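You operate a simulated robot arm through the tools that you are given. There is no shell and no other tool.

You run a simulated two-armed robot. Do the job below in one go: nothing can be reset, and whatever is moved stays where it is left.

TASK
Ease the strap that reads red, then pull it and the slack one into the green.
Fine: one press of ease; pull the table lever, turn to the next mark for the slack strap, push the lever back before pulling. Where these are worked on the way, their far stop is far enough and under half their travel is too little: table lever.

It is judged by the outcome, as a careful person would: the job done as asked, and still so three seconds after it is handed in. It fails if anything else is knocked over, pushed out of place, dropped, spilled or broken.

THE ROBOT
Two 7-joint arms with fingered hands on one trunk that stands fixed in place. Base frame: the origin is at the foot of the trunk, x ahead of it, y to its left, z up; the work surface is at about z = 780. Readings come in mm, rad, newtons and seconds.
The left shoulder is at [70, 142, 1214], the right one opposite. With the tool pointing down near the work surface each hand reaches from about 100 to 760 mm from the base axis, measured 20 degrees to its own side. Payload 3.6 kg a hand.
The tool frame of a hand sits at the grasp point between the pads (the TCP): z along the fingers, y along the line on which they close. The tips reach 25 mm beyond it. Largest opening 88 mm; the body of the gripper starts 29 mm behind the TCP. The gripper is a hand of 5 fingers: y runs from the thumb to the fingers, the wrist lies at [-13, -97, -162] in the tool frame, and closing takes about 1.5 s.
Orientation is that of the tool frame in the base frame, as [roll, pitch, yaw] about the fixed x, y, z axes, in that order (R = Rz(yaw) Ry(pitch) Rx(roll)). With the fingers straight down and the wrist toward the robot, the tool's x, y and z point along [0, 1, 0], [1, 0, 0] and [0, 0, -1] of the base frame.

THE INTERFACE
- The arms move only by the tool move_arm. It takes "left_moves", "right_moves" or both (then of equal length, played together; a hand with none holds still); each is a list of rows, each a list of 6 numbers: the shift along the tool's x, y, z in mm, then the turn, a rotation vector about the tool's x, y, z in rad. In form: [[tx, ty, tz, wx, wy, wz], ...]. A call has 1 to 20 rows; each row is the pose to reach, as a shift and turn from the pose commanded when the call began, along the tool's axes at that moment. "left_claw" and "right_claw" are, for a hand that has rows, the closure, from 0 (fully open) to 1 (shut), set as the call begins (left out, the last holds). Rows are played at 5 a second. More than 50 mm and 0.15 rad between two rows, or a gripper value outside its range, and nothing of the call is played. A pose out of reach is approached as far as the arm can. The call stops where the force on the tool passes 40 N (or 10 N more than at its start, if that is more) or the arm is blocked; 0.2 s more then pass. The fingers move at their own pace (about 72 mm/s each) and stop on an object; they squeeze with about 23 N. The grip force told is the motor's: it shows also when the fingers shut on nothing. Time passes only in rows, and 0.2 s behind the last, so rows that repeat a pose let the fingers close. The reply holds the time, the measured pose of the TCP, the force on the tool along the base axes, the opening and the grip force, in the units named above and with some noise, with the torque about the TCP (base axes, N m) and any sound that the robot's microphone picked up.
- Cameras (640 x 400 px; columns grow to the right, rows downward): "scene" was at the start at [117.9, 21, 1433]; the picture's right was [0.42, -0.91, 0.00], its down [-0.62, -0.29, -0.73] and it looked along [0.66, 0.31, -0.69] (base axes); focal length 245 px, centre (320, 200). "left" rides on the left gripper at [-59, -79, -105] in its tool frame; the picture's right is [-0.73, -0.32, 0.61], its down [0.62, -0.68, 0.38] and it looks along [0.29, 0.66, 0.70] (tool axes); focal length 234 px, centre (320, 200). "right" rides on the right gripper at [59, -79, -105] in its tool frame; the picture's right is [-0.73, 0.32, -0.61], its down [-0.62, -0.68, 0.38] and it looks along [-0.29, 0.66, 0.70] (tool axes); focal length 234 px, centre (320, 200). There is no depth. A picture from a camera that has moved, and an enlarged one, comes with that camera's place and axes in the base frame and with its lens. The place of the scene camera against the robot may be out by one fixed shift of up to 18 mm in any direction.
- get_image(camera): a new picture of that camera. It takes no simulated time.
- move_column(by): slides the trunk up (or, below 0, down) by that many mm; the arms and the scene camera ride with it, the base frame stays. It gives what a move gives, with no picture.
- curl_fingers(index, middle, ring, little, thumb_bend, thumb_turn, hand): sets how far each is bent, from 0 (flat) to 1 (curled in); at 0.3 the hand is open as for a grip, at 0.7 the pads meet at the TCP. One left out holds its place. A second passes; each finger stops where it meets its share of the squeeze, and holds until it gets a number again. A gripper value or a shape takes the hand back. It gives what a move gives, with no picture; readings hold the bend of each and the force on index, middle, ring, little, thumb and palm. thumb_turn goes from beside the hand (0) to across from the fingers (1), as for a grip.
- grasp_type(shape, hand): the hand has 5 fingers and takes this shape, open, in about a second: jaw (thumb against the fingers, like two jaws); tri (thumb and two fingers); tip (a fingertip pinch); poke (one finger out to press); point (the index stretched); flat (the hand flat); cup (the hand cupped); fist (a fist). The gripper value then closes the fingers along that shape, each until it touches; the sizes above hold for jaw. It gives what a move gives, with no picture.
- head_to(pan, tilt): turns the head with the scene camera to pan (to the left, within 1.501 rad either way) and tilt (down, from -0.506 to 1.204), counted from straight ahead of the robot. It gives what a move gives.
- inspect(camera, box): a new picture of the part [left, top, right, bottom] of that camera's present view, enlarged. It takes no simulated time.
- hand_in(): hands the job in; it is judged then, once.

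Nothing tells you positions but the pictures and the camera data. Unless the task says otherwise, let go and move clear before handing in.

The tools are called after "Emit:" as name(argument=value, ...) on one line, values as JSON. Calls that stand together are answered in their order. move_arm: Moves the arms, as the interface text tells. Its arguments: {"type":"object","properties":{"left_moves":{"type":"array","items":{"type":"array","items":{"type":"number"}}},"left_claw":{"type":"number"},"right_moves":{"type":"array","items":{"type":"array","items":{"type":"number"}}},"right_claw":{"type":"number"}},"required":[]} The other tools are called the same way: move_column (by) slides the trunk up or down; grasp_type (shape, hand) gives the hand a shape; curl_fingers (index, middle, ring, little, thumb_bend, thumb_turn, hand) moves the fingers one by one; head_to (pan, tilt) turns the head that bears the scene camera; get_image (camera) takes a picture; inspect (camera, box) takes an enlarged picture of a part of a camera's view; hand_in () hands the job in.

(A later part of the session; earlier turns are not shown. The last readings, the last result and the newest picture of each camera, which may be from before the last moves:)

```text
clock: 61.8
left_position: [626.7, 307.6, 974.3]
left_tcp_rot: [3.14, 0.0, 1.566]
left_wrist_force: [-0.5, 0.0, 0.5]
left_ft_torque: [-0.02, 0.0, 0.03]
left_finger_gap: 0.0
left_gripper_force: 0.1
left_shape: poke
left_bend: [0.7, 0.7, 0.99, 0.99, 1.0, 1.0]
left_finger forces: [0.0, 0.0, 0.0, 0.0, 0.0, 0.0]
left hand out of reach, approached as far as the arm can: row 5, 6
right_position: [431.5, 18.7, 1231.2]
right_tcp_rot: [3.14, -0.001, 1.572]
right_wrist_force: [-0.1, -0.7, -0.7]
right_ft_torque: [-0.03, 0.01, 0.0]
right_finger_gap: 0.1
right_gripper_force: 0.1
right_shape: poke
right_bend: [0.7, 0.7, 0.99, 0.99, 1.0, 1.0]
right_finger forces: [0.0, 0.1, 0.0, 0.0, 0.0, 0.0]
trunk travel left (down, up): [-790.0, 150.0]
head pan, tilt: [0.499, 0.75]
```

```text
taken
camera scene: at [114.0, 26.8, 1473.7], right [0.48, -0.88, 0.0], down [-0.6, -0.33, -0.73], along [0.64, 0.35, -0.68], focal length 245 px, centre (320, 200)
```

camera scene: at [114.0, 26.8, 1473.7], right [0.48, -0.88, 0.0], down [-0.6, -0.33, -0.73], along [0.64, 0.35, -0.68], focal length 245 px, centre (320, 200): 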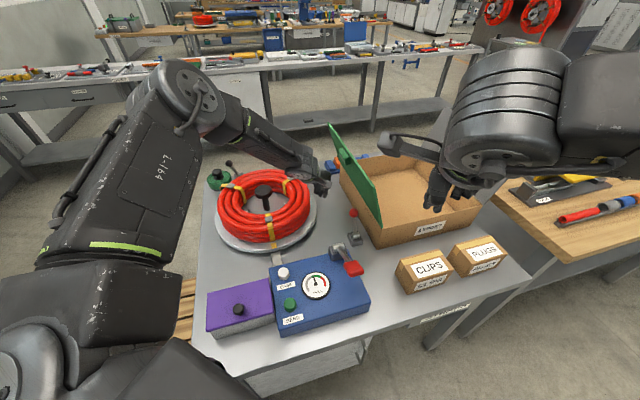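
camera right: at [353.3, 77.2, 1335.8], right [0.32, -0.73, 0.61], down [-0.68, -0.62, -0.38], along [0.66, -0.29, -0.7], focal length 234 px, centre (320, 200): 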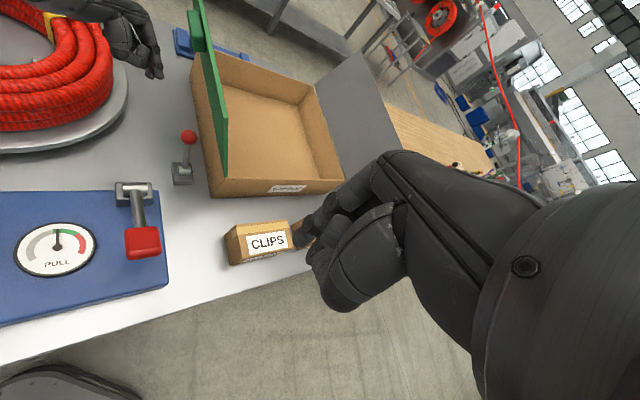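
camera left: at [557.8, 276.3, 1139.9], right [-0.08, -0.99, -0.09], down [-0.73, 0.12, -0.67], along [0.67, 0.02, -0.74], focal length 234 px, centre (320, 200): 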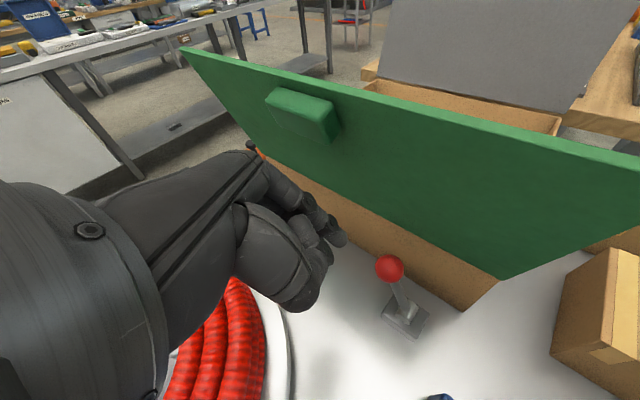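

Straight-down reach is better when the shoulder is well above the work. I'll raise the trunk another 70 mm, drop the hand low in the open space between coil, panel and lever, and then come forward behind the lever.

Emit:
move_column(by=70)

Emit:
move_arm(left_moves=[[-2, -22, 25, 0, 0, 0], [-5, -44, 55, 0, 0, 0], [-10, -66, 90, 0, 0, 0], [-15, -66, 125, 0, 0, 0], [-17, -66, 140, 0, 0, 0], [-17, -66, 140, 0, 0, 0]])

Emit:
get_image(camera="scene")

Emit:
get_image(camera="left")

```text
clock: 62.9
left_position: [627.0, 307.7, 1044.6]
left_tcp_rot: [-3.141, 0.001, 1.566]
left_wrist_force: [-0.8, 0.2, 0.1]
left_ft_torque: [-0.05, 0.0, -0.02]
left_finger_gap: 0.0
left_gripper_force: 0.1
left_shape: poke
left_bend: [0.7, 0.7, 0.99, 0.99, 1.0, 1.0]
left_finger forces: [0.0, 0.1, 0.0, 0.0, 0.0, 0.1]
right_position: [433.1, 16.8, 1300.7]
right_tcp_rot: [-3.141, 0.0, 1.573]
right_wrist_force: [0.1, -1.3, 0.1]
right_ft_torque: [-0.02, -0.01, 0.02]
right_finger_gap: 0.1
right_gripper_force: 0.1
right_shape: poke
right_bend: [0.7, 0.7, 0.99, 0.99, 1.0, 1.0]
right_finger forces: [0.0, 0.0, 0.0, 0.0, 0.1, 0.0]
trunk travel left (down, up): [-860.0, 80.0]
head pan, tilt: [0.499, 0.75]
```

```text
clock: 64.3
left_position: [533.7, 305.9, 978.2]
left_tcp_rot: [3.142, -0.002, 1.567]
left_wrist_force: [-0.5, -0.3, 0.6]
left_ft_torque: [0.0, 0.05, -0.04]
left_finger_gap: 0.1
left_gripper_force: 0.1
left_shape: poke
left_bend: [0.7, 0.7, 0.99, 0.99, 1.0, 1.0]
left_finger forces: [0.0, 0.1, 0.0, 0.1, 0.0, 0.1]
left hand out of reach, approached as far as the arm can: row 2, 3, 4, 5, 6
right_position: [433.2, 16.9, 1299.4]
right_tcp_rot: [-3.141, 0.001, 1.571]
right_wrist_force: [-0.6, 0.9, -0.7]
right_ft_torque: [0.02, -0.03, 0.0]
right_finger_gap: 0.1
right_gripper_force: 0.0
right_shape: poke
right_bend: [0.7, 0.7, 0.99, 0.99, 1.0, 1.0]
right_finger forces: [0.0, 0.0, 0.0, 0.0, 0.0, 0.0]
trunk travel left (down, up): [-860.0, 80.0]
head pan, tilt: [0.499, 0.75]
```

```text
taken
camera scene: at [115.9, 25.5, 1543.5], right [0.48, -0.88, 0.0], down [-0.6, -0.33, -0.73], along [0.64, 0.35, -0.68], focal length 245 px, centre (320, 200)
```

scene: 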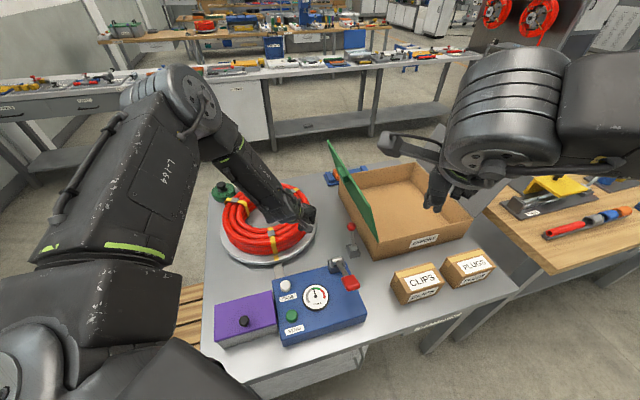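

```text
taken
camera left: at [456.2, 246.8, 1082.8], right [-0.33, -0.72, -0.61], down [-0.68, 0.63, -0.38], along [0.66, 0.29, -0.7], focal length 234 px, centre (320, 200)
```

left: 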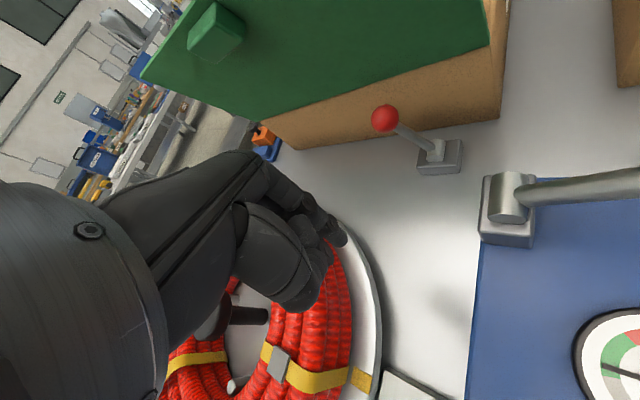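

The elbow is riding up too high in this posture. I'll bring the hand back left, lower the trunk to the earlier height, and then travel low toward the lever so the forearm stays flatter.

Emit:
move_arm(left_moves=[[10, -30, -25, 0, 0, 0], [25, -60, -50, 0, 0, 0], [40, -90, -75, 0, 0, 0], [52, -113, -100, 0, 0, 0], [52, -113, -122, 0, 0, 0], [52, -113, -122, 0, 0, 0]])

Emit:
move_column(by=-150)

Emit:
get_image(camera="scene")

```text
clock: 65.7
left_position: [420.9, 359.3, 1097.9]
left_tcp_rot: [3.141, 0.0, 1.567]
left_wrist_force: [0.1, -0.3, -0.5]
left_ft_torque: [0.0, 0.0, -0.03]
left_finger_gap: 0.1
left_gripper_force: 0.1
left_shape: poke
left_bend: [0.7, 0.7, 0.99, 0.99, 1.0, 1.0]
left_finger forces: [0.1, 0.0, 0.0, 0.1, 0.0, 0.1]
right_position: [433.7, 17.0, 1299.3]
right_tcp_rot: [3.14, 0.0, 1.571]
right_wrist_force: [0.3, -0.6, -0.1]
right_ft_torque: [0.01, 0.0, 0.01]
right_finger_gap: 0.1
right_gripper_force: 0.0
right_shape: poke
right_bend: [0.7, 0.7, 0.99, 0.99, 1.0, 1.0]
right_finger forces: [0.1, 0.0, 0.1, 0.1, 0.1, 0.1]
trunk travel left (down, up): [-860.0, 80.0]
head pan, tilt: [0.499, 0.75]
```

```text
clock: 67.4
left_position: [420.1, 358.5, 948.6]
left_tcp_rot: [3.139, -0.001, 1.568]
left_wrist_force: [0.7, -0.6, 0.1]
left_ft_torque: [-0.03, 0.0, 0.04]
left_finger_gap: 0.0
left_gripper_force: 0.1
left_shape: poke
left_bend: [0.7, 0.7, 0.99, 0.99, 1.0, 1.0]
left_finger forces: [0.0, 0.0, 0.0, 0.0, 0.1, 0.0]
right_position: [433.1, 18.3, 1150.1]
right_tcp_rot: [-3.142, 0.0, 1.572]
right_wrist_force: [-0.1, 0.1, 0.4]
right_ft_torque: [-0.01, -0.01, 0.01]
right_finger_gap: 0.0
right_gripper_force: 0.0
right_shape: poke
right_bend: [0.7, 0.7, 0.99, 0.99, 1.0, 1.0]
right_finger forces: [0.0, 0.0, 0.0, 0.0, 0.0, 0.0]
trunk travel left (down, up): [-710.0, 230.0]
head pan, tilt: [0.499, 0.75]
```

```text
taken
camera scene: at [115.8, 25.6, 1393.6], right [0.48, -0.88, 0.0], down [-0.6, -0.33, -0.73], along [0.64, 0.35, -0.68], focal length 245 px, centre (320, 200)
```

scene: 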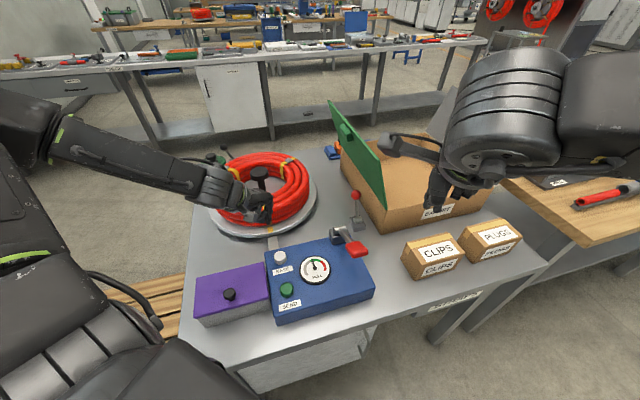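

Emit:
move_arm(left_moves=[[-16, 30, 10, 0, 0, 0], [-32, 60, 22, 0, 0, 0], [-46, 90, 34, 0, 0, 0], [-58, 120, 48, 0, 0, 0], [-58, 120, 48, 0, 0, 0]])

Emit:
get_image(camera="scene")

Emit:
get_image(camera="left")

```text
clock: 68.6
left_position: [539.2, 299.7, 899.6]
left_tcp_rot: [3.14, 0.0, 1.565]
left_wrist_force: [1.2, -0.2, 0.0]
left_ft_torque: [-0.02, 0.02, -0.01]
left_finger_gap: 0.0
left_gripper_force: 0.0
left_shape: poke
left_bend: [0.7, 0.7, 0.99, 0.99, 1.0, 1.0]
left_finger forces: [0.0, 0.1, 0.0, 0.0, 0.0, 0.0]
right_position: [432.0, 18.3, 1151.3]
right_tcp_rot: [3.141, -0.001, 1.57]
right_wrist_force: [-0.2, -0.4, 0.0]
right_ft_torque: [0.02, -0.01, 0.01]
right_finger_gap: 0.0
right_gripper_force: 0.0
right_shape: poke
right_bend: [0.7, 0.7, 0.99, 0.99, 1.0, 1.0]
right_finger forces: [0.0, 0.0, 0.0, 0.0, 0.0, 0.0]
trunk travel left (down, up): [-710.0, 230.0]
head pan, tilt: [0.499, 0.75]
```

```text
taken
camera scene: at [114.8, 25.9, 1393.6], right [0.48, -0.88, 0.0], down [-0.6, -0.33, -0.73], along [0.64, 0.35, -0.68], focal length 245 px, centre (320, 200)
```

scene: 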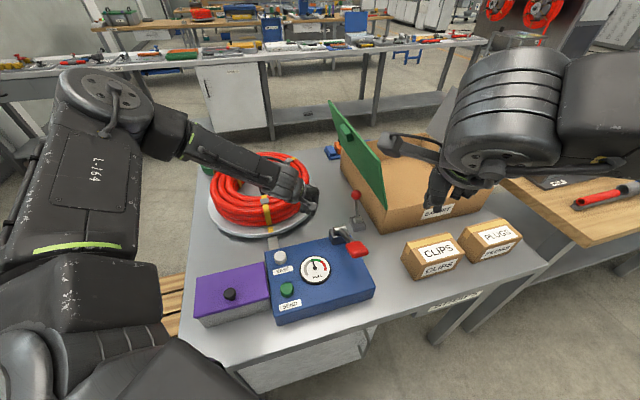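

```text
taken
camera left: at [461.2, 239.7, 1004.5], right [-0.32, -0.72, -0.61], down [-0.68, 0.63, -0.38], along [0.66, 0.29, -0.69], focal length 234 px, centre (320, 200)
```

left: 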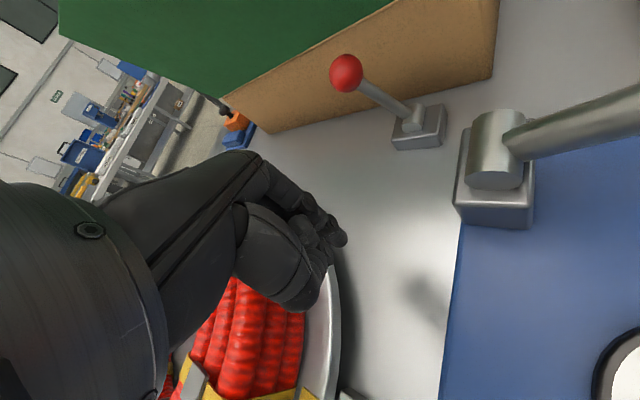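

Emit:
move_arm(left_moves=[[-4, 25, 4, 0, -0.06, 0], [-8, 50, 8, 0, -0.12, 0], [-12, 75, 12, 0, -0.18, 0], [-15, 100, 15, 0, -0.24, 0], [-15, 100, 15, 0, -0.24, 0]])

Emit:
get_image(camera="left")

Emit:
inspect(camera="scene", box=[280, 120, 400, 250])

```text
clock: 69.8
left_position: [622.9, 289.1, 894.3]
left_tcp_rot: [-3.136, 0.227, 1.566]
left_wrist_force: [-0.8, -0.8, 0.4]
left_ft_torque: [0.01, -0.01, 0.0]
left_finger_gap: 0.0
left_gripper_force: 0.1
left_shape: poke
left_bend: [0.7, 0.7, 0.99, 0.99, 1.0, 1.0]
left_finger forces: [0.1, 0.0, 0.0, 0.1, 0.0, 0.0]
left hand out of reach, approached as far as the arm can: row 4, 5
right_position: [433.3, 17.6, 1150.3]
right_tcp_rot: [3.141, -0.001, 1.572]
right_wrist_force: [0.3, 0.0, 0.4]
right_ft_torque: [0.01, 0.02, -0.01]
right_finger_gap: 0.0
right_gripper_force: 0.1
right_shape: poke
right_bend: [0.7, 0.7, 0.99, 0.99, 1.0, 1.0]
right_finger forces: [0.0, 0.0, 0.0, 0.0, 0.0, 0.1]
trunk travel left (down, up): [-710.0, 230.0]
head pan, tilt: [0.499, 0.75]
```

```text
taken
camera left: at [544.7, 254.3, 1009.8], right [-0.33, -0.84, -0.43], down [-0.68, 0.53, -0.51], along [0.65, 0.12, -0.75], focal length 234 px, centre (320, 200)
```

left: 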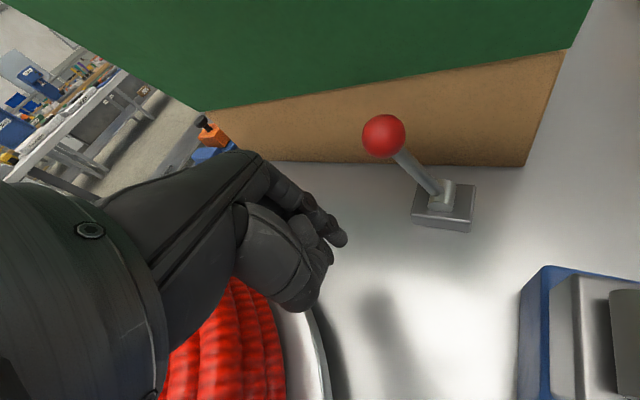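

```text
3.08 times, centred on (340, 185) of scene
camera zoom: at [115.6, 26.0, 1393.6], right [0.48, -0.88, 0.0], down [-0.6, -0.33, -0.73], along [0.64, 0.35, -0.68], focal length 753 px, centre (258, 246)
```

zoom: 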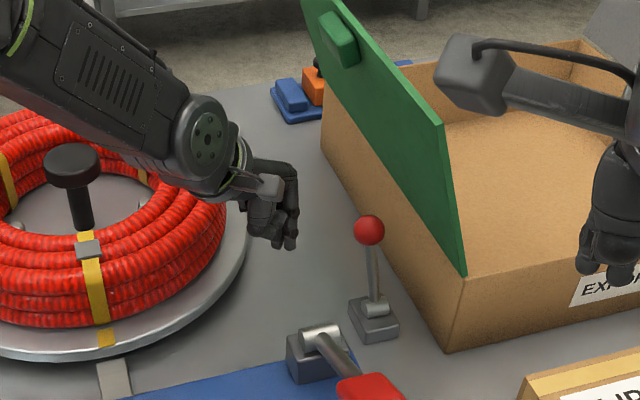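

Reach here clearly improves when the shoulder is closer to wrist height. I'll back off slightly, lift the hand, and lower the trunk by 130 mm before coming forward again.

Emit:
move_arm(left_moves=[[8, -30, -20, 0, 0, 0], [16, -50, -55, 0, 0, 0], [16, -50, -95, 0, 0, 0], [16, -50, -135, 0, 0, 0], [16, -50, -135, 0, 0, 0]])

Emit:
move_column(by=-130)

Emit:
get_image(camera="scene")

Emit:
get_image(camera="left")

```text
clock: 71.0
left_position: [574.2, 337.5, 1022.8]
left_tcp_rot: [3.141, 0.239, 1.567]
left_wrist_force: [-0.3, 0.9, -0.6]
left_ft_torque: [-0.01, -0.01, 0.01]
left_finger_gap: 0.0
left_gripper_force: 0.1
left_shape: poke
left_bend: [0.7, 0.7, 0.99, 0.99, 1.0, 1.0]
left_finger forces: [0.0, 0.0, 0.1, 0.1, 0.1, 0.0]
right_position: [433.9, 18.3, 1149.9]
right_tcp_rot: [-3.141, -0.003, 1.571]
right_wrist_force: [0.2, -0.9, -0.3]
right_ft_torque: [-0.02, -0.03, 0.0]
right_finger_gap: 0.0
right_gripper_force: 0.0
right_shape: poke
right_bend: [0.7, 0.7, 0.99, 0.99, 1.0, 1.0]
right_finger forces: [0.1, 0.0, 0.1, 0.0, 0.1, 0.1]
trunk travel left (down, up): [-710.0, 230.0]
head pan, tilt: [0.499, 0.75]
```

```text
clock: 72.6
left_position: [571.6, 336.5, 891.8]
left_tcp_rot: [3.14, 0.238, 1.566]
left_wrist_force: [-0.6, -1.1, 0.2]
left_ft_torque: [-0.02, 0.0, 0.02]
left_finger_gap: 0.0
left_gripper_force: 0.0
left_shape: poke
left_bend: [0.7, 0.7, 0.99, 0.99, 1.0, 1.0]
left_finger forces: [0.0, 0.0, 0.0, 0.0, 0.0, 0.0]
right_position: [432.5, 17.0, 1020.8]
right_tcp_rot: [3.14, -0.001, 1.571]
right_wrist_force: [0.3, 0.5, -0.7]
right_ft_torque: [0.0, 0.0, 0.02]
right_finger_gap: 0.3
right_gripper_force: 0.0
right_shape: poke
right_bend: [0.7, 0.7, 0.99, 0.99, 1.0, 1.0]
right_finger forces: [0.0, 0.1, 0.0, 0.0, 0.0, 0.1]
trunk travel left (down, up): [-580.0, 360.0]
head pan, tilt: [0.499, 0.75]
```

```text
taken
camera scene: at [115.7, 25.5, 1263.6], right [0.48, -0.88, 0.0], down [-0.6, -0.33, -0.73], along [0.64, 0.35, -0.68], focal length 245 px, centre (320, 200)
```

scene: 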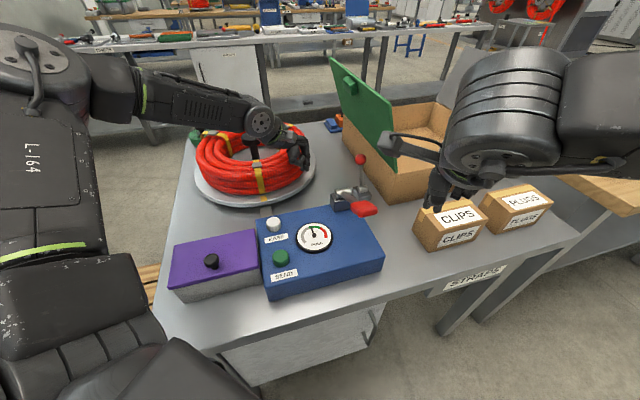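

```text
taken
camera left: at [494.5, 303.5, 1008.9], right [-0.33, -0.85, -0.42], down [-0.68, 0.52, -0.52], along [0.66, 0.11, -0.74], focal length 234 px, centre (320, 200)
```

left: 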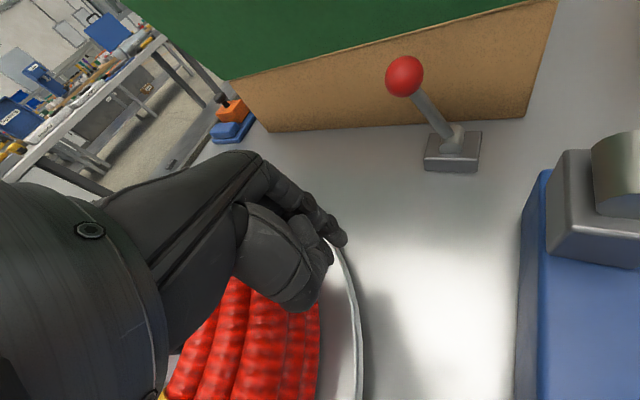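

Emit:
move_arm(left_moves=[[-22, 20, 8, 0, 0, 0], [-42, 44, 15, 0, -0.05, 0], [-52.8, 68, 20, 0, -0.11, 0], [-52.8, 68, 20, 0, -0.11, 0]])

Emit:
get_image(camera="left")

Emit:
inspect(camera="scene", box=[260, 60, 420, 230])

```text
clock: 73.6
left_position: [640.1, 280.0, 885.9]
left_tcp_rot: [3.138, 0.348, 1.566]
left_wrist_force: [0.2, 0.4, -0.1]
left_ft_torque: [0.0, 0.0, -0.02]
left_finger_gap: 0.0
left_gripper_force: 0.1
left_shape: poke
left_bend: [0.7, 0.7, 0.99, 0.99, 1.0, 1.0]
left_finger forces: [0.1, 0.1, 0.1, 0.1, 0.0, 0.1]
right_position: [432.7, 17.9, 1020.2]
right_tcp_rot: [-3.141, 0.001, 1.57]
right_wrist_force: [0.0, 0.2, 0.3]
right_ft_torque: [0.0, -0.01, -0.01]
right_finger_gap: 0.0
right_gripper_force: 0.1
right_shape: poke
right_bend: [0.7, 0.7, 0.99, 0.99, 1.0, 1.0]
right_finger forces: [0.1, 0.0, 0.0, 0.1, 0.0, 0.1]
trunk travel left (down, up): [-580.0, 360.0]
head pan, tilt: [0.499, 0.75]
```

```text
taken
camera left: at [561.6, 259.5, 1004.4], right [-0.33, -0.89, -0.32], down [-0.68, 0.46, -0.57], along [0.66, 0.03, -0.75], focal length 234 px, centre (320, 200)
```

left: 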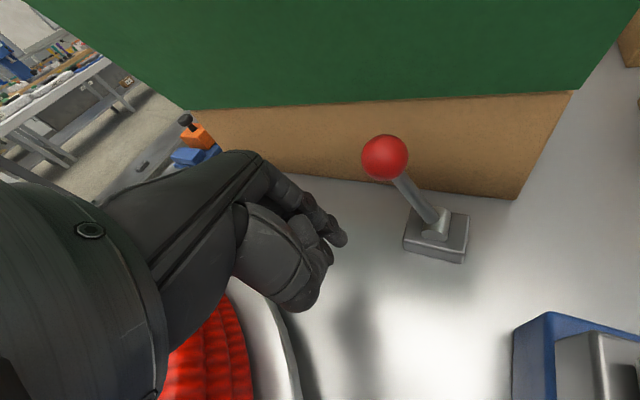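

```text
2.35 times, centred on (340, 145) of scene
camera zoom: at [115.3, 25.5, 1263.6], right [0.48, -0.88, 0.0], down [-0.6, -0.33, -0.73], along [0.64, 0.35, -0.68], focal length 576 px, centre (273, 329)
```

zoom: 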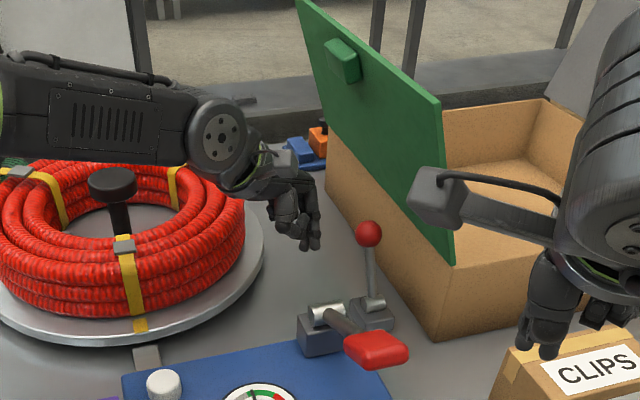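

With the trunk low the arm now reaches freely. The lever runs from about (647, 186, 812) to its ball at (669, 213, 890), so I'll go to a point left of and behind it.

Emit:
move_arm(left_moves=[[-4, 13, 7, 0, 0, 0], [-8, 26, 14, 0, 0, 0], [-11.4, 37, 21.2, 0, 0, 0], [-11.4, 37, 21.2, 0, 0, 0]])

Emit:
get_image(camera="left")

Emit:
inspect(camera="scene", box=[280, 80, 420, 230])

Emit:
get_image(camera="right")

```text
clock: 74.6
left_position: [677.1, 263.2, 869.7]
left_tcp_rot: [3.14, 0.349, 1.568]
left_wrist_force: [-0.1, 0.9, -0.6]
left_ft_torque: [0.02, 0.02, -0.03]
left_finger_gap: 0.0
left_gripper_force: 0.0
left_shape: poke
left_bend: [0.7, 0.7, 0.99, 0.99, 1.0, 1.0]
left_finger forces: [0.0, 0.0, 0.1, 0.0, 0.1, 0.1]
right_position: [432.2, 17.6, 1021.4]
right_tcp_rot: [-3.142, -0.001, 1.572]
right_wrist_force: [-0.6, -0.7, -0.5]
right_ft_torque: [0.0, -0.01, 0.01]
right_finger_gap: 0.0
right_gripper_force: 0.0
right_shape: poke
right_bend: [0.7, 0.7, 0.99, 0.99, 1.0, 1.0]
right_finger forces: [0.0, 0.0, 0.1, 0.1, 0.0, 0.0]
trunk travel left (down, up): [-580.0, 360.0]
head pan, tilt: [0.499, 0.75]
```

```text
taken
camera left: at [598.8, 242.5, 988.3], right [-0.33, -0.89, -0.32], down [-0.68, 0.46, -0.57], along [0.66, 0.03, -0.75], focal length 234 px, centre (320, 200)
```

left: 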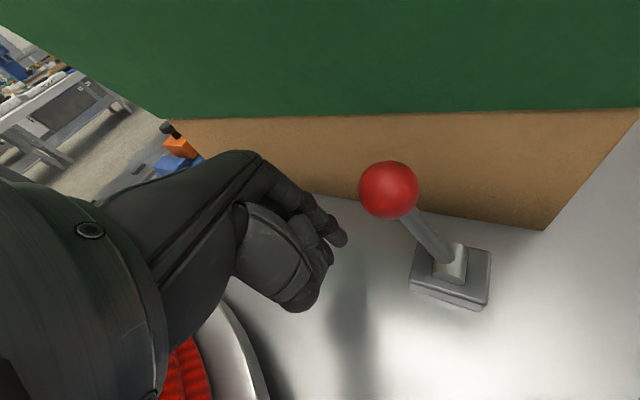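

```text
2.67 times, centred on (350, 155) of scene
camera zoom: at [115.6, 26.0, 1263.6], right [0.48, -0.88, 0.0], down [-0.6, -0.33, -0.73], along [0.64, 0.35, -0.68], focal length 653 px, centre (240, 320)
```

zoom: 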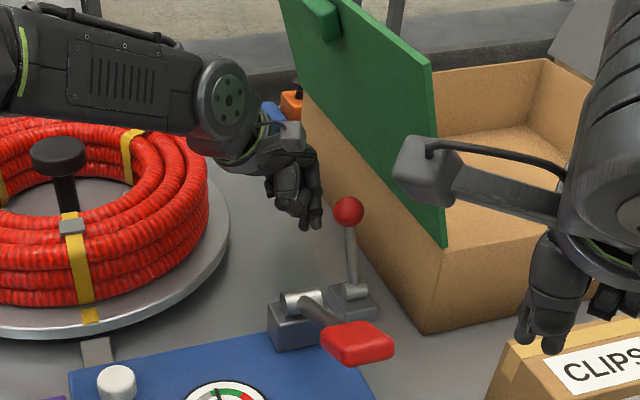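

```text
taken
camera right: at [353.1, 77.2, 1125.9], right [0.32, -0.73, 0.61], down [-0.68, -0.62, -0.38], along [0.66, -0.29, -0.7], focal length 234 px, centre (320, 200)
```

right: 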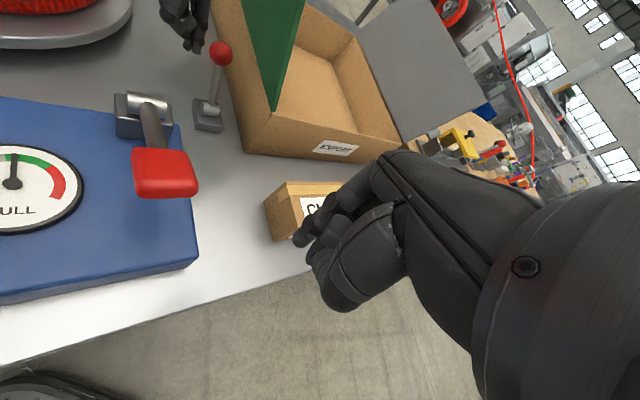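

The ball is at about (670, 212, 890). I'll slide right so the index sits behind the rod and ball, with a few millimetres to spare.

Emit:
move_arm(left_moves=[[-7, 0, 6, 0, 0, 0], [-15, 0, 12, 0, 0, 0], [-22.4, 0, 17.4, 0, 0, 0], [-22.4, 0, 17.4, 0, 0, 0]])

Emit:
inspect(camera="left", box=[240, 120, 480, 320])

Emit:
inspect(camera="scene", box=[320, 110, 400, 220])

Emit:
inspect(camera="right", box=[140, 0, 280, 140])

```text
clock: 75.6
left_position: [676.6, 234.6, 861.4]
left_tcp_rot: [-3.141, 0.348, 1.565]
left_wrist_force: [0.0, -0.2, -0.8]
left_ft_torque: [0.0, -0.02, 0.01]
left_finger_gap: 0.0
left_gripper_force: 0.1
left_shape: poke
left_bend: [0.7, 0.7, 0.99, 0.99, 1.0, 1.0]
left_finger forces: [0.0, 0.0, 0.0, 0.0, 0.0, 0.1]
right_position: [432.8, 18.0, 1022.0]
right_tcp_rot: [3.141, 0.001, 1.571]
right_wrist_force: [0.8, 0.1, -0.2]
right_ft_torque: [0.0, -0.01, 0.01]
right_finger_gap: 0.0
right_gripper_force: 0.0
right_shape: poke
right_bend: [0.7, 0.7, 0.99, 0.99, 1.0, 1.0]
right_finger forces: [0.0, 0.0, 0.0, 0.0, 0.0, 0.0]
trunk travel left (down, up): [-580.0, 360.0]
head pan, tilt: [0.499, 0.75]
```

```text
2.00 times, centred on (360, 220) of left
camera zoom: at [597.6, 215.2, 979.7], right [-0.33, -0.89, -0.32], down [-0.68, 0.46, -0.57], along [0.66, 0.03, -0.75], focal length 468 px, centre (240, 160)
```

zoom: 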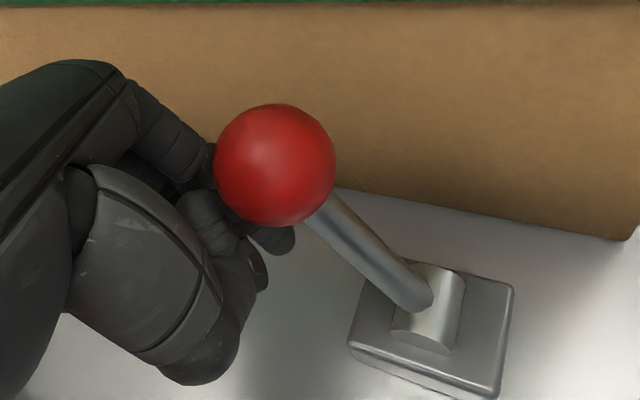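

```text
3.64 times, centred on (360, 165) of scene
camera zoom: at [115.8, 25.8, 1263.5], right [0.48, -0.88, 0.0], down [-0.6, -0.33, -0.73], along [0.64, 0.35, -0.68], focal length 890 px, centre (174, 327)
```

zoom: 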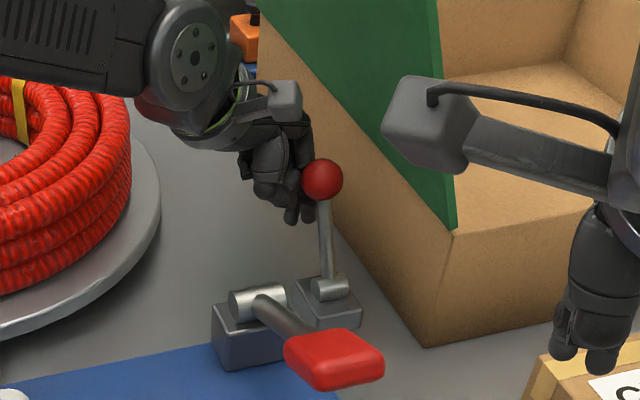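

```text
2.86 times, centred on (210, 70) of right
camera zoom: at [353.3, 77.0, 1125.9], right [0.32, -0.73, 0.61], down [-0.68, -0.62, -0.38], along [0.66, -0.29, -0.7], focal length 669 px, centre (634, 571)
```

zoom: 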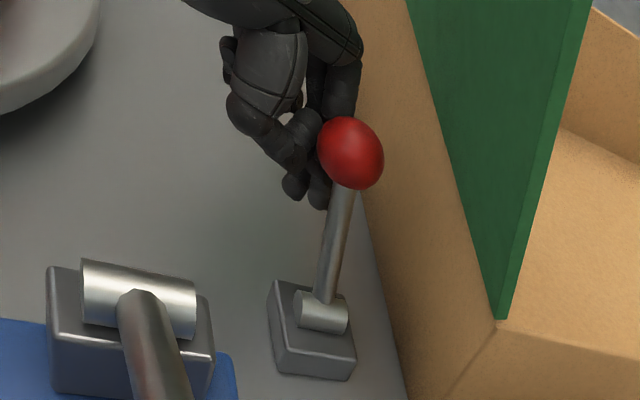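

The index is now directly behind the rod. I'll pull toward me along the lever's swing in small steps, watching force and picture.

Emit:
move_arm(left_moves=[[-3.5, -3.3, 1.3, 0, 0, 0], [-7, -6.6, 2.6, 0, 0, 0], [-10.5, -9.9, 3.9, 0, 0, 0], [-14, -13.2, 5.1, 0, 0, 0], [-14, -13.2, 5.1, 0, 0, 0]])

Emit:
inspect(camera="right", box=[140, 0, 280, 140])

Emit:
inspect(camera="left", box=[240, 120, 480, 320])

```text
clock: 76.8
left_position: [662.4, 220.4, 860.7]
left_tcp_rot: [3.141, 0.35, 1.565]
left_wrist_force: [-1.1, 1.5, 0.6]
left_ft_torque: [-0.03, -0.03, -0.02]
left_finger_gap: 0.0
left_gripper_force: 0.1
left_shape: poke
left_bend: [0.7, 0.7, 0.99, 0.99, 1.0, 1.0]
left_finger forces: [0.0, 0.0, 0.1, 0.0, 1.0, 0.0]
right_position: [433.1, 17.9, 1020.6]
right_tcp_rot: [3.141, 0.0, 1.571]
right_wrist_force: [-0.2, 0.2, -0.4]
right_ft_torque: [0.03, 0.01, -0.01]
right_finger_gap: 0.0
right_gripper_force: 0.0
right_shape: poke
right_bend: [0.7, 0.7, 0.99, 0.99, 1.0, 1.0]
right_finger forces: [0.0, 0.0, 0.0, 0.0, 0.1, 0.1]
trunk travel left (down, up): [-580.0, 360.0]
head pan, tilt: [0.499, 0.75]
```

```text
2.86 times, centred on (210, 70) of right
camera zoom: at [353.3, 77.1, 1125.8], right [0.32, -0.73, 0.61], down [-0.68, -0.62, -0.38], along [0.66, -0.29, -0.7], focal length 669 px, centre (634, 571)
```

zoom: 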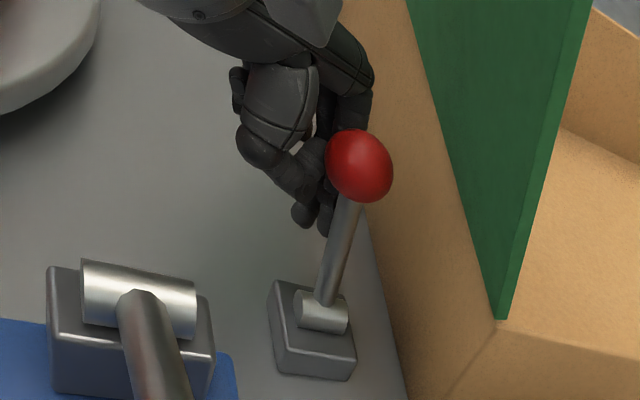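

```text
2.00 times, centred on (360, 220) of left
camera zoom: at [585.4, 200.6, 979.8], right [-0.33, -0.89, -0.32], down [-0.68, 0.46, -0.57], along [0.66, 0.03, -0.75], focal length 468 px, centre (240, 160)
```

zoom: 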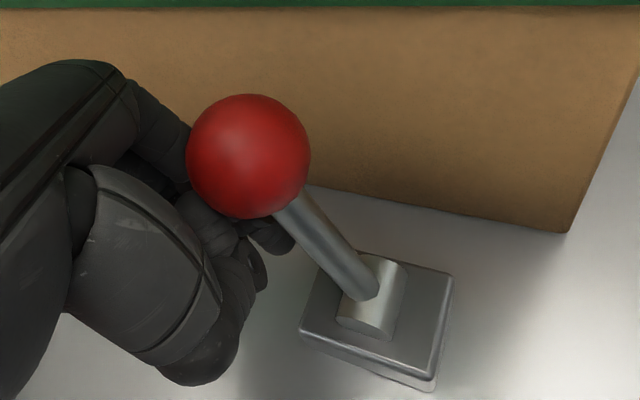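

Emit:
move_arm(left_moves=[[-3.5, -3.3, 1.3, 0, 0, 0], [-7, -6.6, 2.6, 0, 0, 0], [-10.5, -9.9, 3.9, 0, 0, 0], [-14, -13.2, 5.1, 0, 0, 0], [-14, -13.2, 5.1, 0, 0, 0]])

Emit:
inspect(camera="right", box=[140, 0, 280, 140])

Emit:
inspect(camera="left", box=[240, 120, 480, 320])

```text
clock: 78.0
left_position: [652.2, 205.9, 860.9]
left_tcp_rot: [3.141, 0.349, 1.567]
left_wrist_force: [0.1, 1.3, 0.4]
left_ft_torque: [0.02, 0.01, 0.0]
left_finger_gap: 0.0
left_gripper_force: 0.2
left_shape: poke
left_bend: [0.7, 0.7, 0.99, 0.99, 1.0, 1.0]
left_finger forces: [1.2, 0.0, 0.0, 0.0, 0.0, 0.0]
right_position: [432.6, 18.0, 1019.8]
right_tcp_rot: [3.142, -0.001, 1.571]
right_wrist_force: [-1.2, -0.2, -0.1]
right_ft_torque: [0.03, 0.0, -0.04]
right_finger_gap: 0.0
right_gripper_force: 0.1
right_shape: poke
right_bend: [0.7, 0.7, 0.99, 0.99, 1.0, 1.0]
right_finger forces: [0.1, 0.1, 0.0, 0.0, 0.0, 0.0]
trunk travel left (down, up): [-580.0, 360.0]
head pan, tilt: [0.499, 0.75]
```

```text
2.86 times, centred on (210, 70) of right
camera zoom: at [353.4, 77.0, 1125.8], right [0.32, -0.73, 0.61], down [-0.68, -0.62, -0.38], along [0.66, -0.29, -0.7], focal length 669 px, centre (634, 571)
```

zoom: 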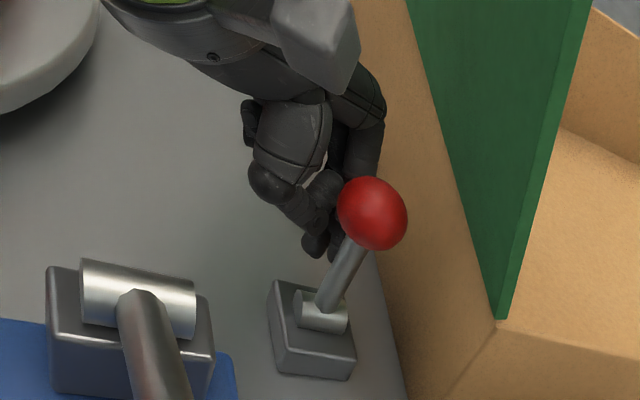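

```text
2.00 times, centred on (360, 220) of left
camera zoom: at [573.2, 185.0, 980.1], right [-0.33, -0.89, -0.32], down [-0.68, 0.46, -0.57], along [0.66, 0.03, -0.75], focal length 468 px, centre (240, 160)
```

zoom: 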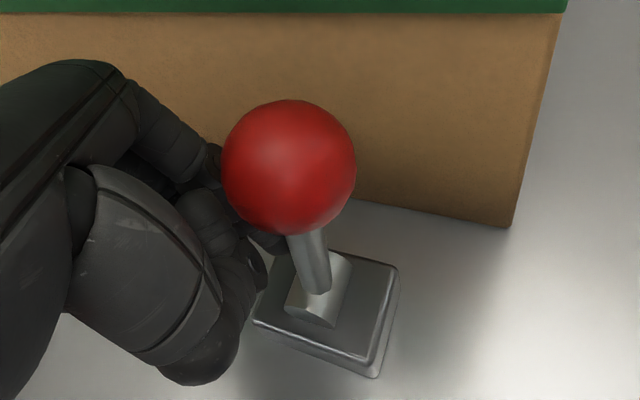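

The lever is upright and following the index with about 1 N. Continuing the pull toward the near stop.

Emit:
move_arm(left_moves=[[-3.5, -3.3, 1.3, 0, 0, 0], [-7, -6.6, 2.6, 0, 0, 0], [-10.5, -9.9, 3.9, 0, 0, 0], [-14, -13.2, 5.1, 0, 0, 0], [-14, -13.2, 5.1, 0, 0, 0]])

Emit:
inspect(camera="right", box=[140, 0, 280, 140])

Emit:
inspect(camera="left", box=[240, 120, 480, 320])

```text
clock: 79.2
left_position: [640.4, 193.8, 860.3]
left_tcp_rot: [3.137, 0.352, 1.567]
left_wrist_force: [21.1, 20.1, 11.9]
left_ft_torque: [0.19, -0.34, 0.34]
left_finger_gap: 0.1
left_gripper_force: 0.0
left_shape: poke
left_bend: [0.7, 0.7, 0.99, 0.99, 1.0, 1.0]
left_finger forces: [28.8, 0.0, 0.0, 0.0, 0.1, 0.0]
right_position: [434.0, 19.3, 1019.6]
right_tcp_rot: [-3.14, 0.003, 1.57]
right_wrist_force: [0.8, -0.5, -0.1]
right_ft_torque: [0.01, -0.01, 0.01]
right_finger_gap: 0.0
right_gripper_force: 0.0
right_shape: poke
right_bend: [0.7, 0.7, 0.99, 0.99, 1.0, 1.0]
right_finger forces: [0.0, 0.0, 0.0, 0.0, 0.1, 0.1]
trunk travel left (down, up): [-580.0, 360.0]
head pan, tilt: [0.499, 0.75]
```

```text
2.86 times, centred on (210, 70) of right
camera zoom: at [355.1, 79.4, 1125.2], right [0.32, -0.72, 0.61], down [-0.68, -0.62, -0.38], along [0.66, -0.29, -0.7], focal length 669 px, centre (634, 571)
```

zoom: 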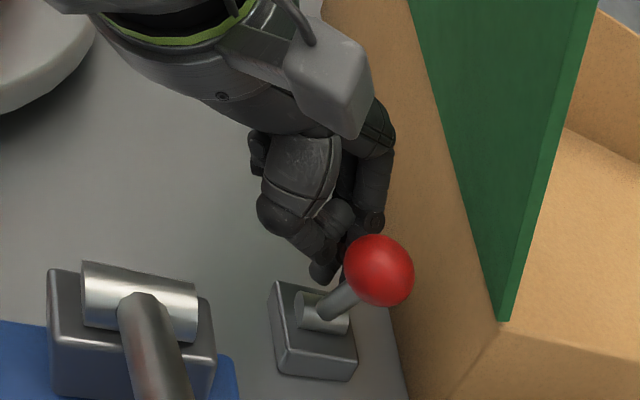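

```text
2.00 times, centred on (360, 220) of left
camera zoom: at [561.9, 173.1, 979.3], right [-0.32, -0.89, -0.32], down [-0.68, 0.45, -0.58], along [0.66, 0.03, -0.75], focal length 468 px, centre (240, 160)
```

zoom: 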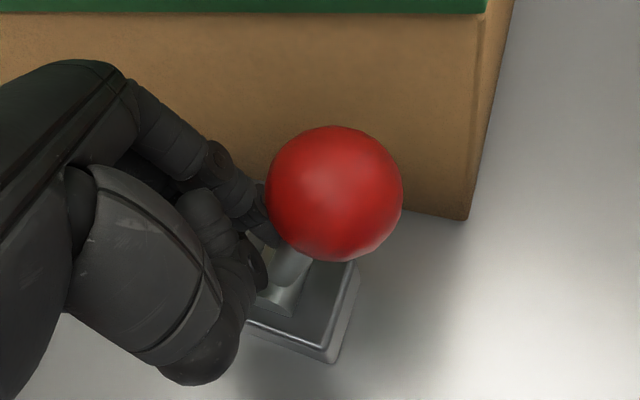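

The force rose sharply at the end, so the lever is on its near stop. I'll back the finger off the way it came and check that the lever stays pulled.

Emit:
move_arm(left_moves=[[7, 6.6, -2.6, 0, 0, 0], [14, 13.2, -5.1, 0, 0, 0], [24.5, 23.1, -9, 0, 0, 0], [35, 33, -12.8, 0, 0, 0], [35, 33, -12.8, 0, 0, 0]])

Emit:
inspect(camera="right", box=[140, 0, 280, 140])

Emit:
get_image(camera="left")

```text
clock: 80.4
left_position: [670.3, 228.1, 860.0]
left_tcp_rot: [3.14, 0.348, 1.565]
left_wrist_force: [-0.1, 0.0, 0.2]
left_ft_torque: [-0.02, -0.02, 0.02]
left_finger_gap: 0.1
left_gripper_force: 0.1
left_shape: poke
left_bend: [0.7, 0.7, 0.99, 0.99, 1.0, 1.0]
left_finger forces: [0.0, 0.0, 0.1, 0.0, 0.0, 0.0]
right_position: [433.3, 17.3, 1020.6]
right_tcp_rot: [3.14, 0.0, 1.57]
right_wrist_force: [-0.3, -0.2, 0.4]
right_ft_torque: [0.02, 0.0, 0.03]
right_finger_gap: 0.2
right_gripper_force: 0.0
right_shape: poke
right_bend: [0.7, 0.7, 0.99, 0.99, 1.0, 1.0]
right_finger forces: [0.0, 0.0, 0.0, 0.0, 0.0, 0.1]
trunk travel left (down, up): [-580.0, 360.0]
head pan, tilt: [0.499, 0.75]
```

```text
2.86 times, centred on (210, 70) of right
camera zoom: at [353.3, 77.1, 1125.8], right [0.32, -0.73, 0.61], down [-0.68, -0.62, -0.38], along [0.66, -0.29, -0.7], focal length 669 px, centre (634, 571)
```

zoom: 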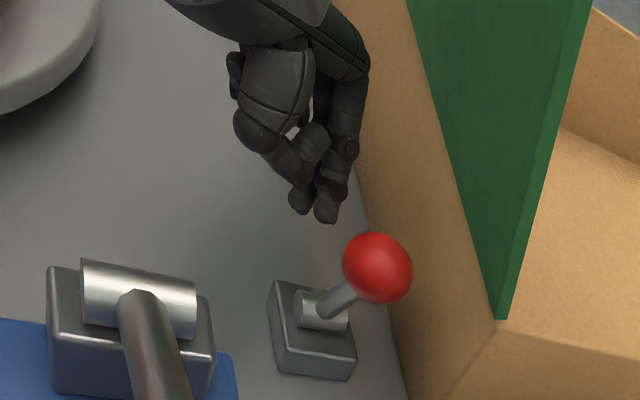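

```text
taken
camera left: at [592.4, 207.6, 979.6], right [-0.33, -0.89, -0.32], down [-0.68, 0.46, -0.57], along [0.66, 0.03, -0.75], focal length 234 px, centre (320, 200)
```

left: 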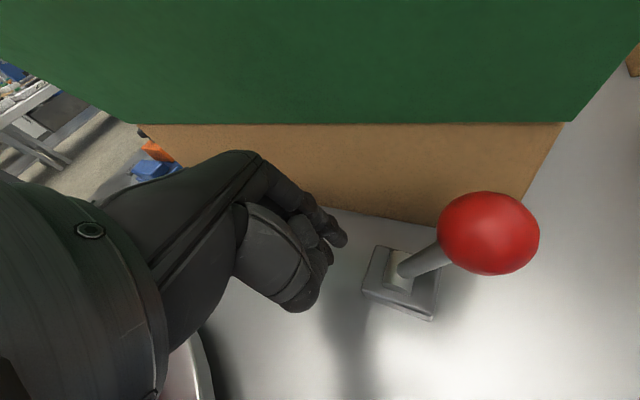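

The lever stays at its near stop, leaning toward me. Next is the turntable, with its centre near (614, 537) and a mushroom knob about 60 mm wide topped at about z 902. I'll back the hand out left and up, straighten it, and lower the trunk a bit more for reach.

Emit:
move_arm(left_moves=[[22, 0, -17, 0, 0, 0], [40, -15, -35, 0, 0.1, 0], [60, -30, -60, 0, 0.2, 0], [75, -40, -100, 0, 0.3, 0], [85, -50, -145, 0, 0.35, 0], [85, -50, -180, 0, 0.35, 0], [85, -50, -180, 0, 0.35, 0]])

Emit:
get_image(camera="scene")

Emit:
get_image(camera="left")

```text
clock: 82.0
left_position: [621.7, 369.0, 1002.0]
left_tcp_rot: [-3.142, -0.002, 1.566]
left_wrist_force: [0.6, 0.2, -0.6]
left_ft_torque: [-0.03, 0.03, 0.03]
left_finger_gap: 0.0
left_gripper_force: 0.0
left_shape: poke
left_bend: [0.7, 0.7, 0.99, 0.99, 1.0, 1.0]
left_finger forces: [0.0, 0.0, 0.0, 0.0, 0.1, 0.0]
right_position: [433.6, 17.3, 1020.8]
right_tcp_rot: [3.14, 0.0, 1.57]
right_wrist_force: [-0.5, -0.8, -0.4]
right_ft_torque: [0.0, 0.0, 0.02]
right_finger_gap: 0.0
right_gripper_force: 0.0
right_shape: poke
right_bend: [0.7, 0.7, 0.99, 0.99, 1.0, 1.0]
right_finger forces: [0.0, 0.1, 0.0, 0.1, 0.0, 0.0]
trunk travel left (down, up): [-580.0, 360.0]
head pan, tilt: [0.499, 0.75]
```

```text
taken
camera scene: at [116.0, 25.6, 1263.5], right [0.48, -0.88, 0.0], down [-0.6, -0.33, -0.73], along [0.64, 0.35, -0.68], focal length 245 px, centre (320, 200)
```

scene: 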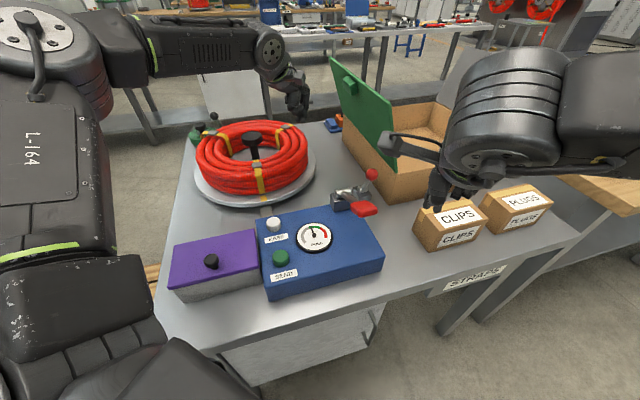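

```text
taken
camera left: at [542.8, 309.1, 1106.8], right [-0.33, -0.72, -0.61], down [-0.68, 0.63, -0.38], along [0.66, 0.29, -0.7], focal length 234 px, centre (320, 200)
```

left: 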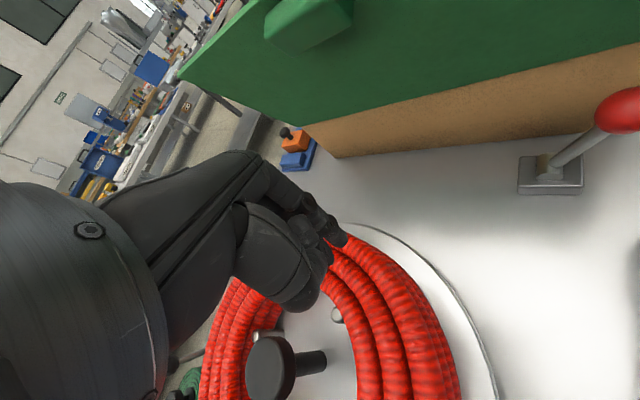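

Emit:
move_arm(left_moves=[[0, -10, -30, 0, 0, 0], [10, -20, -60, 0, 0, 0], [20, -30, -90, 0, 0, 0], [20, -30, -90, 0, 0, 0]], right_moves=[[-5, 0, -45, 0, 0, 0], [-10, 0, -90, 0, 0, 0], [-15, 0, -120, 0, 0, 0], [-15, 0, -120, 0, 0, 0]])

Emit:
move_column(by=-90)

Emit:
grasp_type(shape="tri", hand="left")

Emit:
get_image(camera="scene")

Emit:
get_image(camera="left")

```text
clock: 83.0
left_position: [590.8, 390.4, 1091.1]
left_tcp_rot: [-3.141, 0.001, 1.566]
left_wrist_force: [-0.7, -0.2, -0.1]
left_ft_torque: [-0.01, 0.02, -0.02]
left_finger_gap: 0.0
left_gripper_force: 0.1
left_shape: poke
left_bend: [0.7, 0.7, 0.99, 0.99, 1.0, 1.0]
left_finger forces: [0.0, 0.0, 0.0, 0.0, 0.1, 0.1]
right_position: [436.1, 2.2, 1141.2]
right_tcp_rot: [-3.14, 0.0, 1.574]
right_wrist_force: [0.8, -0.4, -0.2]
right_ft_torque: [0.02, 0.0, 0.02]
right_finger_gap: 0.2
right_gripper_force: 0.2
right_shape: poke
right_bend: [0.7, 0.7, 0.99, 0.99, 1.0, 1.0]
right_finger forces: [0.0, 0.0, 0.0, 0.0, 0.1, 0.0]
trunk travel left (down, up): [-580.0, 360.0]
head pan, tilt: [0.499, 0.75]
```

```text
clock: 84.3
left_position: [591.2, 390.0, 1002.1]
left_tcp_rot: [3.141, 0.0, 1.566]
left_wrist_force: [0.1, -0.1, 0.1]
left_ft_torque: [0.04, 0.0, -0.05]
left_finger_gap: 0.0
left_gripper_force: 0.1
left_shape: poke
left_bend: [0.7, 0.7, 0.99, 0.99, 1.0, 1.0]
left_finger forces: [0.0, 0.0, 0.0, 0.0, 0.0, 0.0]
right_position: [435.3, 2.4, 1051.1]
right_tcp_rot: [3.14, 0.0, 1.571]
right_wrist_force: [0.0, 0.6, 0.8]
right_ft_torque: [0.0, -0.01, -0.03]
right_finger_gap: 0.0
right_gripper_force: 0.1
right_shape: poke
right_bend: [0.7, 0.7, 0.99, 0.99, 1.0, 1.0]
right_finger forces: [0.1, 0.1, 0.0, 0.1, 0.1, 0.1]
trunk travel left (down, up): [-490.0, 450.0]
head pan, tilt: [0.499, 0.75]
```

```text
clock: 85.2
left_position: [591.6, 389.9, 1001.0]
left_tcp_rot: [3.139, 0.0, 1.567]
left_wrist_force: [-0.2, 0.0, 0.0]
left_ft_torque: [0.0, 0.0, 0.01]
left_finger_gap: 88.1
left_gripper_force: 0.1
left_shape: tri
left_bend: [0.3, 0.3, 0.99, 0.99, 0.3, 0.98]
left_finger forces: [0.1, 0.0, 0.0, 0.0, 0.0, 0.0]
right_position: [434.5, 2.5, 1050.8]
right_tcp_rot: [3.14, 0.0, 1.571]
right_wrist_force: [-0.1, 0.4, 0.5]
right_ft_torque: [-0.03, 0.04, -0.02]
right_finger_gap: 0.1
right_gripper_force: 0.1
right_shape: poke
right_bend: [0.7, 0.7, 0.99, 0.99, 1.0, 1.0]
right_finger forces: [0.0, 0.1, 0.0, 0.0, 0.0, 0.1]
trunk travel left (down, up): [-490.0, 450.0]
head pan, tilt: [0.499, 0.75]
```

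```text
taken
camera scene: at [115.8, 25.6, 1173.5], right [0.48, -0.88, 0.0], down [-0.6, -0.33, -0.73], along [0.64, 0.35, -0.68], focal length 245 px, centre (320, 200)
```

scene: 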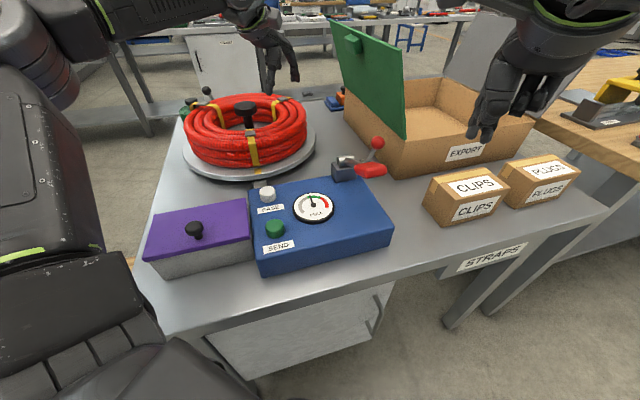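

```text
taken
camera left: at [512.6, 329.9, 1106.4], right [-0.33, -0.72, -0.61], down [-0.68, 0.63, -0.38], along [0.66, 0.29, -0.7], focal length 234 px, centre (320, 200)
```

left: 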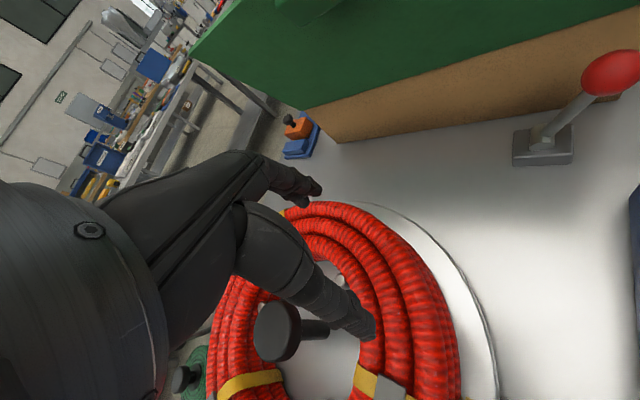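

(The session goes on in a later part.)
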